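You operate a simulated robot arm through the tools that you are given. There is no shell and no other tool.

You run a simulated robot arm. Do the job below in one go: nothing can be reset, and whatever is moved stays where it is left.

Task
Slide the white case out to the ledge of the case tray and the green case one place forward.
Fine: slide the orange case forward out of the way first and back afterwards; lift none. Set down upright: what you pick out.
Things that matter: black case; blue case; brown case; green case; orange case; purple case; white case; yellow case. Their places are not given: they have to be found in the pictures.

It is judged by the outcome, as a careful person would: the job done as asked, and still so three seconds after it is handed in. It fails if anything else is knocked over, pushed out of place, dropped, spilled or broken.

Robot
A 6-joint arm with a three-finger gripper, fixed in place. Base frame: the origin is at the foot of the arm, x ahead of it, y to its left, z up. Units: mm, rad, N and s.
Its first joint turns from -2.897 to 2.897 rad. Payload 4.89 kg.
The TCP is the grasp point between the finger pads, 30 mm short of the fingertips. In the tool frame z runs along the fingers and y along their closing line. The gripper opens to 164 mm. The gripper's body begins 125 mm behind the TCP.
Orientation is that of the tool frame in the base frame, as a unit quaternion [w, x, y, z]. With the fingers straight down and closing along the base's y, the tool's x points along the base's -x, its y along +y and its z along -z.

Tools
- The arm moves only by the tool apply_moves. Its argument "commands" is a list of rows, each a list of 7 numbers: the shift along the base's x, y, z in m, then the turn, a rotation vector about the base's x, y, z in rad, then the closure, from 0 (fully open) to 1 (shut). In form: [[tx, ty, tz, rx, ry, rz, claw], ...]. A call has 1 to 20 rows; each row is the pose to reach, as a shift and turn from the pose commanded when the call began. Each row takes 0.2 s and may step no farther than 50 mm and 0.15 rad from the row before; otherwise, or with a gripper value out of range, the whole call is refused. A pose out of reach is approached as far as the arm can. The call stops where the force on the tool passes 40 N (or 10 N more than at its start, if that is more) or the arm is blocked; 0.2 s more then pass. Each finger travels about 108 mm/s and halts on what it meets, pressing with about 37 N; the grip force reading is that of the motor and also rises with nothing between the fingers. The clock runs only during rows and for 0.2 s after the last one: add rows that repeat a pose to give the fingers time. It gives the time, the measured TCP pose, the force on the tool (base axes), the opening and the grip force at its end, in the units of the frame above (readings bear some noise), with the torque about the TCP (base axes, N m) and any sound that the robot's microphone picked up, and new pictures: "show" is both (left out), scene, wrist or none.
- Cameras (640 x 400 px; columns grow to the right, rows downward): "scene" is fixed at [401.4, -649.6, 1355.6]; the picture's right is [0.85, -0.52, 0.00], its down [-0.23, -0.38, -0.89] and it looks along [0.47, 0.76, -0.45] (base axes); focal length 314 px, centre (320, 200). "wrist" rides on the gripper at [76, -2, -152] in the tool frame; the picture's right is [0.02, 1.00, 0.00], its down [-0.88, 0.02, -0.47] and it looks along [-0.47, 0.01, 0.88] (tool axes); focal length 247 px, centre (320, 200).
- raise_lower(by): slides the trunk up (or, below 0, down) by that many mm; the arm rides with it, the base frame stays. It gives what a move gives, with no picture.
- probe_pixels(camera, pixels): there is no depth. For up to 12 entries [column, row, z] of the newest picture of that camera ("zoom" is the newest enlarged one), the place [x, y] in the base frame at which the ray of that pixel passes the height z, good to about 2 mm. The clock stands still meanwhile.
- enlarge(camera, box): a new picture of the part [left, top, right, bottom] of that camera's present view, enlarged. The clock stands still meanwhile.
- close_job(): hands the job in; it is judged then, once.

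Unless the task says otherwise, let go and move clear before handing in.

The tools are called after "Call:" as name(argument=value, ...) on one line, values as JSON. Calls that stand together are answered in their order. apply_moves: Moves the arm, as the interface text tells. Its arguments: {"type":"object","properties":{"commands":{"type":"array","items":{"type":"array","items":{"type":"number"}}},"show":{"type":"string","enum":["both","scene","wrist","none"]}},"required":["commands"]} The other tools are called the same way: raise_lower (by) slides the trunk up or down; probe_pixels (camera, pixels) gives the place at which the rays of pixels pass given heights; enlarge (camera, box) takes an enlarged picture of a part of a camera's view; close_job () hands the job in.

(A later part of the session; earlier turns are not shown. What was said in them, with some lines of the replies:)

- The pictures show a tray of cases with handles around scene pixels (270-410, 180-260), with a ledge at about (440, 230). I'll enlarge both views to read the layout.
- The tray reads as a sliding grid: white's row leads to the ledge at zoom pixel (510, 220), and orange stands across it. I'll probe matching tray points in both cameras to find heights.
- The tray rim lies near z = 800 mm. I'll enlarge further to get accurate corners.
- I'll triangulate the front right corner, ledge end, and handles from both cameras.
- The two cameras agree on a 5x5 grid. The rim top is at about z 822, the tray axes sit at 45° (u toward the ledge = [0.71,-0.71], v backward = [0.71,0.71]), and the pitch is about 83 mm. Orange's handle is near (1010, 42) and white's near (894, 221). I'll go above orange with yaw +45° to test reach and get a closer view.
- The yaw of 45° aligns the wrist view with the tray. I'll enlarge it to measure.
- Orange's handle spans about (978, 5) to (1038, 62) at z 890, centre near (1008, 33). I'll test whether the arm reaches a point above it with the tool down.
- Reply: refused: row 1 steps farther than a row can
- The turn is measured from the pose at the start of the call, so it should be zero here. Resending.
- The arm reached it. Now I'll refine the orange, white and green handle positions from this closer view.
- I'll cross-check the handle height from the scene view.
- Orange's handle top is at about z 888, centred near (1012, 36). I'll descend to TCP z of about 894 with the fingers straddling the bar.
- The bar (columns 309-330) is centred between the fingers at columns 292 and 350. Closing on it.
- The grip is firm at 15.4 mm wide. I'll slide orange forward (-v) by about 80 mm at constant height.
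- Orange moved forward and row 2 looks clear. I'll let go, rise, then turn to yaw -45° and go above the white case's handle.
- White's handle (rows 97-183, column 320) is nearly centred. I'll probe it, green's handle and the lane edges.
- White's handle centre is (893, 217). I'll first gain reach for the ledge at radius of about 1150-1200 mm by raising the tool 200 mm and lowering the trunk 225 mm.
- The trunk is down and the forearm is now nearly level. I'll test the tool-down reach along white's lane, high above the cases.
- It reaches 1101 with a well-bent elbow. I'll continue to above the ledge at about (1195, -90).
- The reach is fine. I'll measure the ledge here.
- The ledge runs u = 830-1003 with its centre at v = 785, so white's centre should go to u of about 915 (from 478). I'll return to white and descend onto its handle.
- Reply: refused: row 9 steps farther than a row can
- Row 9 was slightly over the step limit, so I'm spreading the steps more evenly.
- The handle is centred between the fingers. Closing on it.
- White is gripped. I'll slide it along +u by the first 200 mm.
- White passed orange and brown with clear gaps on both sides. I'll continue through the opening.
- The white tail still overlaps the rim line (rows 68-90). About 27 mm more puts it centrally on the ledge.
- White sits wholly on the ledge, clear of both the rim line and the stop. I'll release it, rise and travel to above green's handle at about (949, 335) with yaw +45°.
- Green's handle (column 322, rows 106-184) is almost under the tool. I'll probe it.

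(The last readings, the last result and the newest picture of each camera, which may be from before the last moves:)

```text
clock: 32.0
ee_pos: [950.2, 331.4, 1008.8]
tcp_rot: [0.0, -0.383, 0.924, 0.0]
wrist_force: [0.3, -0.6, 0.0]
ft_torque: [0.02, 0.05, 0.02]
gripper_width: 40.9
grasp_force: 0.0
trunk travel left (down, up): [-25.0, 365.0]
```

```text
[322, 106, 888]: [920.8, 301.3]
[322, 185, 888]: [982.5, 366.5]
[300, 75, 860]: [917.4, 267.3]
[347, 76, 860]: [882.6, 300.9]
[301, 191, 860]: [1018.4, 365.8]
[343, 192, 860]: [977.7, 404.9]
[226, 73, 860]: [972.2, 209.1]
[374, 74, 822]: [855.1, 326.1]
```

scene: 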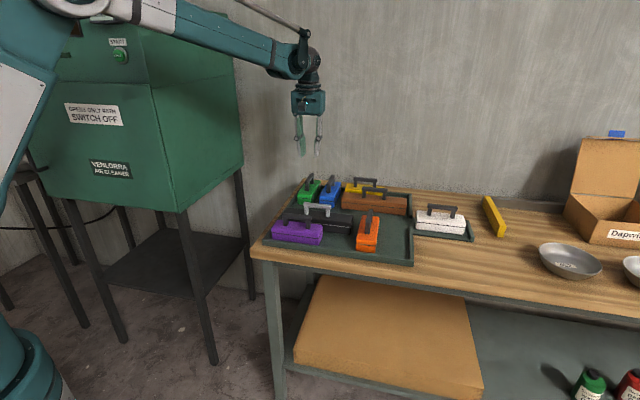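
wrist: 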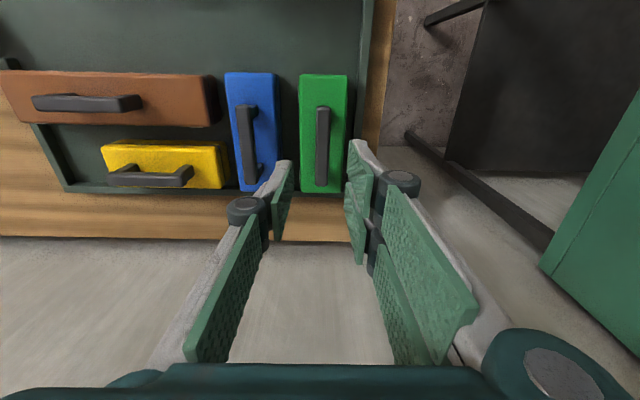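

Green's handle centre is (952, 334), which lines up with the tool. Descending with the fingers straddling the bar.

Call:
apply_moves(commands=[[0.0, 0.001, -0.035, 0, 0, 0, 0.75], [0.0, 0.001, -0.07, 0, 0, 0, 0.75], [0.0, 0.001, -0.095, 0, 0, 0, 0.75], [0.0, 0.001, -0.112, 0, 0, 0, 0.75], [0.0, 0.001, -0.112, 0, 0, 0, 0.75]])

```text
clock: 33.2
ee_pos: [949.0, 333.7, 894.4]
tcp_rot: [-0.001, -0.384, 0.923, 0.0]
wrist_force: [0.2, 0.1, 0.3]
ft_torque: [0.02, 0.01, 0.03]
gripper_width: 41.0
grasp_force: 0.0
trunk travel left (down, up): [-25.0, 365.0]
```

scene: 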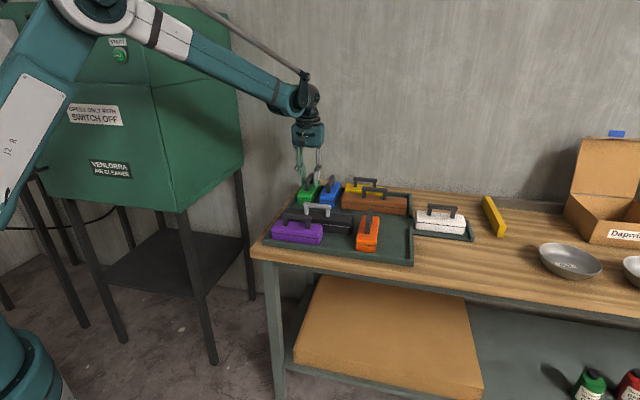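
wrist: 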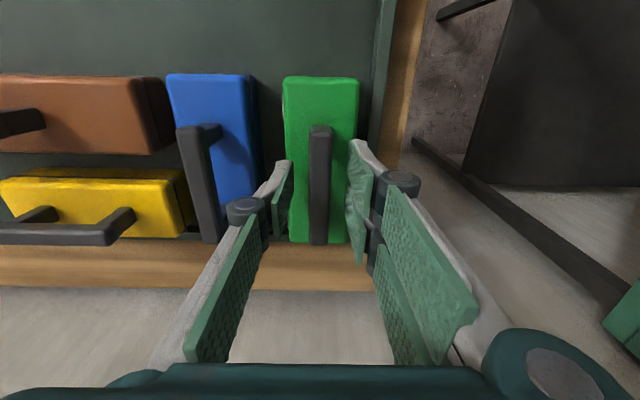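

The bar is centred between the pads. I'll close, then slide green forward one pitch (84 mm along -v).

Call:
apply_moves(commands=[[0, 0, 0.001, 0, 0, 0, 0.85], [0, 0, 0.001, 0, 0, 0, 0.95], [0, 0, 0.001, 0, 0, 0, 0.95], [0, 0, 0.001, 0, 0, 0, 0.95]], show="none")

Call:
apply_moves(commands=[[-0.006, -0.006, 0, 0, 0, 0, 0.95], [-0.015, -0.015, 0, 0, 0, 0, 0.95], [-0.025, -0.025, 0, 0, 0, 0, 0.95], [-0.035, -0.035, 0, 0, 0, 0, 0.95], [-0.045, -0.045, 0, 0, 0, 0, 0.95], [-0.053, -0.053, 0, 0, 0, 0, 0.95], [-0.0594, -0.0594, 0, 0, 0, 0, 0.95], [-0.0594, -0.0594, 0, 0, 0, 0, 0.95]])

```text
clock: 34.2
ee_pos: [948.7, 334.4, 896.0]
tcp_rot: [0.0, -0.382, 0.924, 0.001]
wrist_force: [0.2, -0.6, 0.1]
ft_torque: [0.15, 0.07, -0.09]
gripper_width: 15.1
grasp_force: 37.6
trunk travel left (down, up): [-25.0, 365.0]
```

```text
clock: 36.0
ee_pos: [889.4, 273.9, 896.2]
tcp_rot: [0.001, -0.383, 0.924, 0.001]
wrist_force: [3.3, 1.1, 10.3]
ft_torque: [0.07, 0.34, -0.01]
gripper_width: 15.2
grasp_force: 36.8
trunk travel left (down, up): [-25.0, 365.0]
```

scene: 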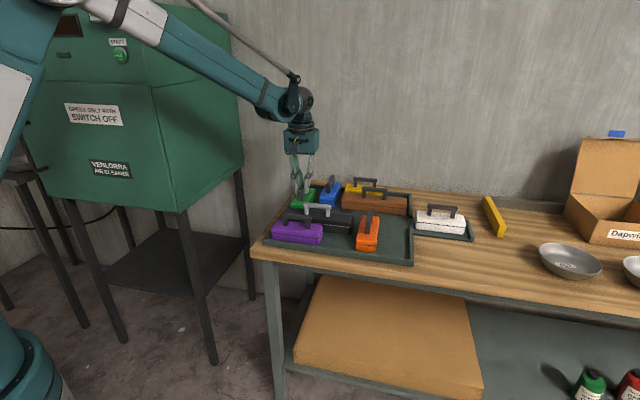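
wrist: 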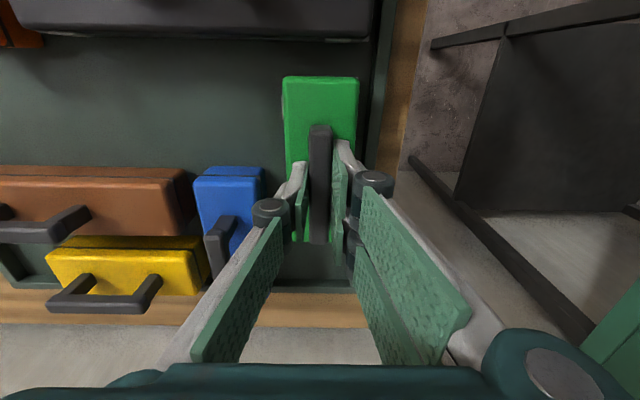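

Green moved one place, and the gap to black matches the grid spacing. I'll release, rise and travel above orange.

Call:
apply_moves(commands=[[0, 0, 0, 0, 0, 0, 0.85], [0, 0, 0, 0, 0, 0, 0.75], [0, 0, 0, 0, 0, 0, 0.75], [0, 0, 0.03, 0, 0, 0, 0.75], [0, 0, 0.07, 0, 0, 0, 0.75], [0, 0, 0.105, 0, 0, 0, 0.75], [0.008, -0.037, 0.105, 0, 0, 0, 0.75], [0.016, -0.074, 0.105, 0, 0, 0, 0.75], [0.024, -0.111, 0.105, 0, 0, 0, 0.75], [0.032, -0.148, 0.105, 0, 0, 0, 0.75], [0.04, -0.185, 0.105, 0, 0, 0, 0.75], [0.048, -0.222, 0.105, 0, 0, 0, 0.75], [0.056, -0.26, 0.105, 0, 0, 0, 0.75], [0.065, -0.297, 0.105, 0, 0, 0, 0.75], [0.065, -0.297, 0.105, 0, 0, 0, 0.75]])

Call:
enlarge(camera="scene", box=[250, 160, 490, 280])

```text
clock: 39.2
ee_pos: [951.9, -19.7, 999.8]
tcp_rot: [0.0, -0.383, 0.924, 0.001]
wrist_force: [-0.6, 0.4, -0.5]
ft_torque: [-0.14, 0.02, -0.03]
gripper_width: 41.0
grasp_force: 0.0
trunk travel left (down, up): [-25.0, 365.0]
```

scene: 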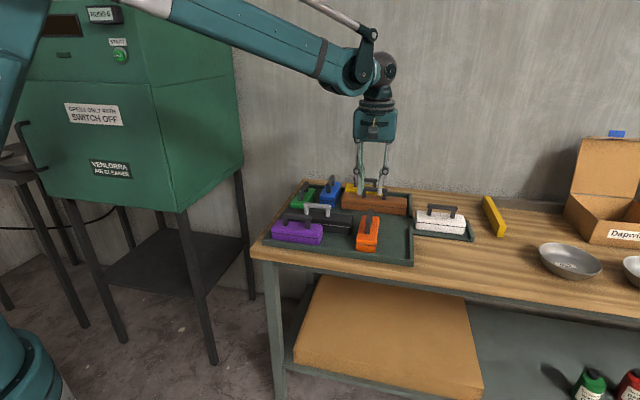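
wrist: 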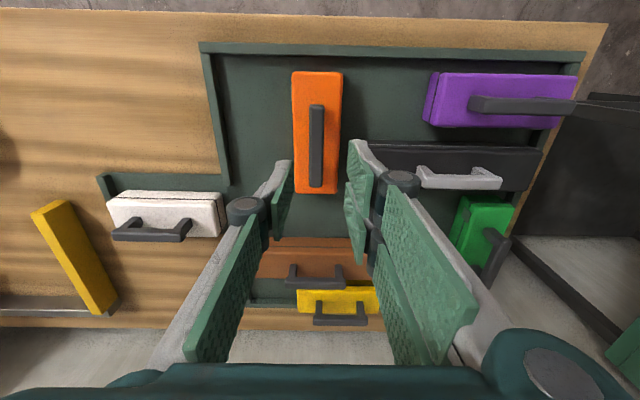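

```text
2.67 times, centred on (370, 220) of scene
```

zoom: 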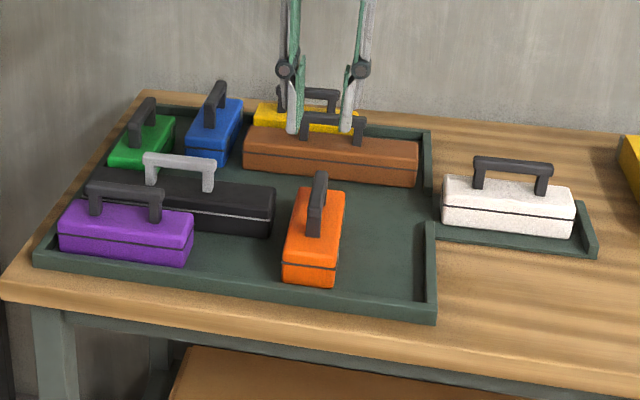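

Green and white are in place. Orange's handle is at wrist column 317, rows 105-187, so I'll probe it before descending.

Call:
probe_pixels(camera="wrist", pixels=[[317, 105, 888], [316, 187, 888], [317, 146, 888]])

```text
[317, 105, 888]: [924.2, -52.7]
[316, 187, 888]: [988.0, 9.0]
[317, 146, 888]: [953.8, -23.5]
```

The handle centre is (956, -22). I'll correct by about 3 mm in u and descend.

Call:
apply_moves(commands=[[0.002, -0.002, -0.035, 0, 0, 0, 0.75], [0.002, -0.002, -0.07, 0, 0, 0, 0.75], [0.002, -0.002, -0.09, 0, 0, 0, 0.75], [0.002, -0.002, -0.103, 0, 0, 0, 0.75], [0.002, -0.002, -0.103, 0, 0, 0, 0.75]])

```text
clock: 40.4
ee_pos: [954.9, -20.9, 897.3]
tcp_rot: [-0.001, -0.382, 0.924, 0.0]
wrist_force: [-0.7, 0.5, -0.6]
ft_torque: [-0.03, 0.02, 0.01]
gripper_width: 40.9
grasp_force: 0.0
trunk travel left (down, up): [-25.0, 365.0]
```

scene: 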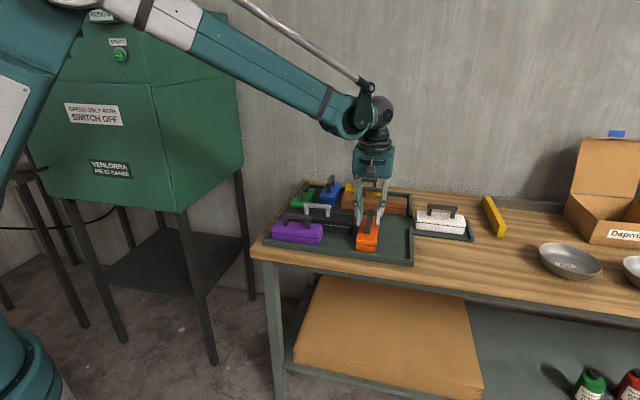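
wrist: 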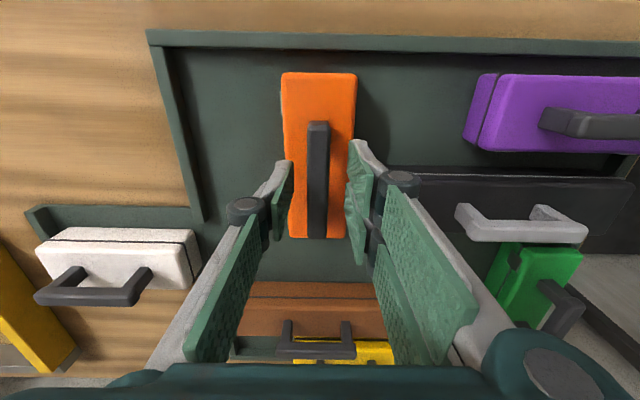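

The bar is within about 2 mm of centre. I'll grip it and slide orange back (+v) about 80 mm.

Call:
apply_moves(commands=[[0, 0, 0, 0, 0, 0, 0.85], [0, 0, 0, 0, 0, 0, 0.95], [0, 0, 0, 0, 0, 0, 0.95], [0, 0, 0, 0, 0, 0, 0.95], [0.006, 0.006, 0, 0, 0, 0, 0.95], [0.015, 0.015, 0, 0, 0, 0, 0.95], [0.025, 0.025, 0, 0, 0, 0, 0.95], [0.035, 0.035, 0, 0, 0, 0, 0.95], [0.045, 0.045, 0, 0, 0, 0, 0.95], [0.053, 0.053, 0, 0, 0, 0, 0.95], [0.0562, 0.0562, 0, 0, 0, 0, 0.95], [0.0562, 0.0562, 0, 0, 0, 0, 0.95]])

```text
clock: 43.0
ee_pos: [1010.7, 34.1, 898.9]
tcp_rot: [0.001, -0.383, 0.924, 0.0]
wrist_force: [-4.2, -4.2, 20.1]
ft_torque: [-0.2, 0.48, -0.01]
gripper_width: 15.3
grasp_force: 37.1
trunk travel left (down, up): [-25.0, 365.0]
```

scene: 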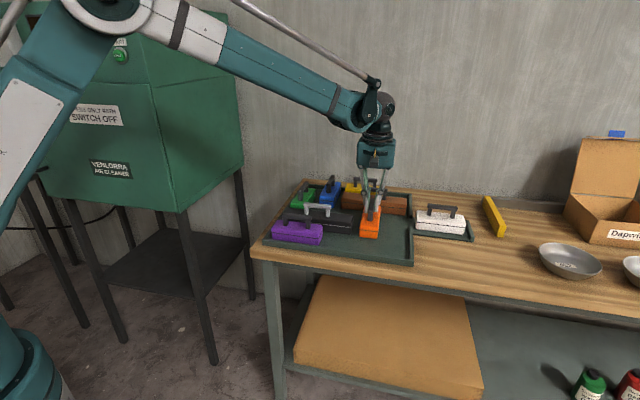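
wrist: 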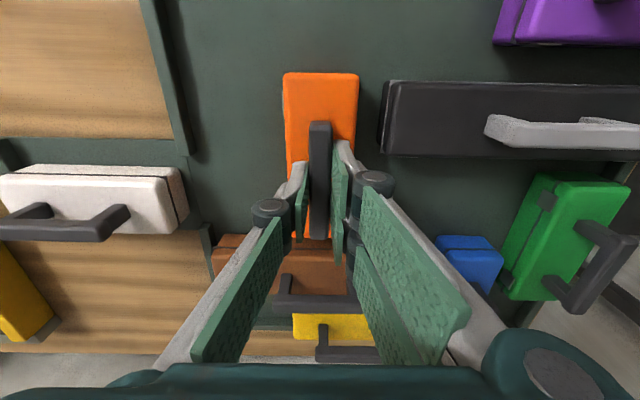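

The wrist view matches the one before orange was first moved (bar at rows 122-240). I'll release and rise clear.

Call:
apply_moves(commands=[[0, 0, 0, 0, 0, 0, 0.85], [0, 0, 0, 0, 0, 0, 0.75], [0, 0, 0, 0, 0, 0, 0.75], [0, 0, 0.03, 0, 0, 0, 0.75], [0, 0, 0.07, 0, 0, 0, 0.75], [0, 0, 0.1, 0, 0, 0, 0.75], [0, 0, 0.1, 0, 0, 0, 0.75]])

Call:
enlarge(camera="scene", box=[250, 160, 490, 280])

Call:
probe_pixels(camera="wrist", pixels=[[318, 107, 888], [318, 190, 888]])

```text
clock: 44.6
ee_pos: [1011.2, 33.6, 998.2]
tcp_rot: [-0.001, -0.382, 0.924, 0.0]
wrist_force: [-0.2, -0.6, -0.3]
ft_torque: [0.02, 0.02, -0.01]
gripper_width: 41.4
grasp_force: 0.0
trunk travel left (down, up): [-25.0, 365.0]
```

scene: 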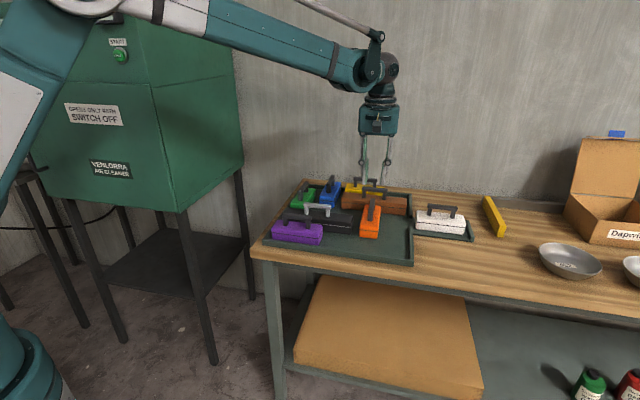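
wrist: 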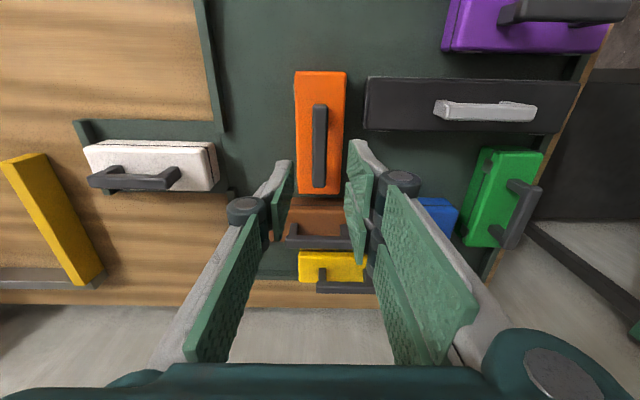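

```text
2.67 times, centred on (370, 220) of scene
```

zoom: 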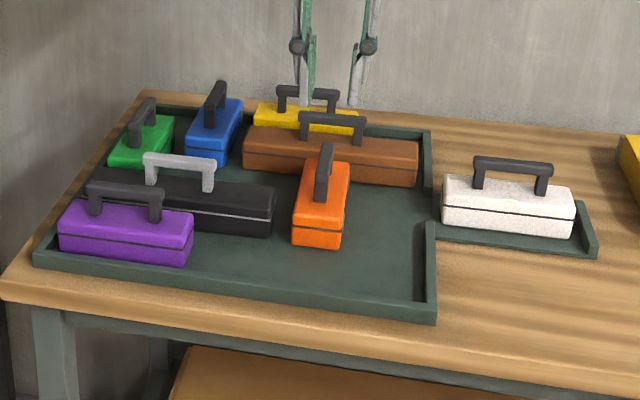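

```text
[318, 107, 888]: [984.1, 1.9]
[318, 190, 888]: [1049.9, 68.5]
```

White is on the ledge, green is one place forward, and orange is back within about 3 mm of its start. All the other cases are untouched and the gripper is open about 80 mm above everything, so I'm handing in.

Call:
close_job()

```text
The job is handed in.
```

The job is handed in: the white case is on the ledge and the green case is one place forward.

- **White case:** I slid it along its row and out through the opening. It sits upright on the ledge, about 10 mm clear of both the tray rim and the end stop.
- **Green case:** I slid it about 84 mm forward, which is one place by my measurements. Its gap to the black case matches the grid spacing.
- **Orange case:** I slid it forward out of the way, then back. It ended within about 3 mm of where it started.
- **Other cases:** The black, blue, brown, purple and yellow cases were not touched and look unmoved in the last pictures.

I kept the tool at a constant height during every slide, so no case was lifted. While the green and orange cases stopped, the force reading showed up to about 20 N of vertical load, which I took as light pressing onto the tray. The gripper was open and about 80 mm above the handles when I handed in.
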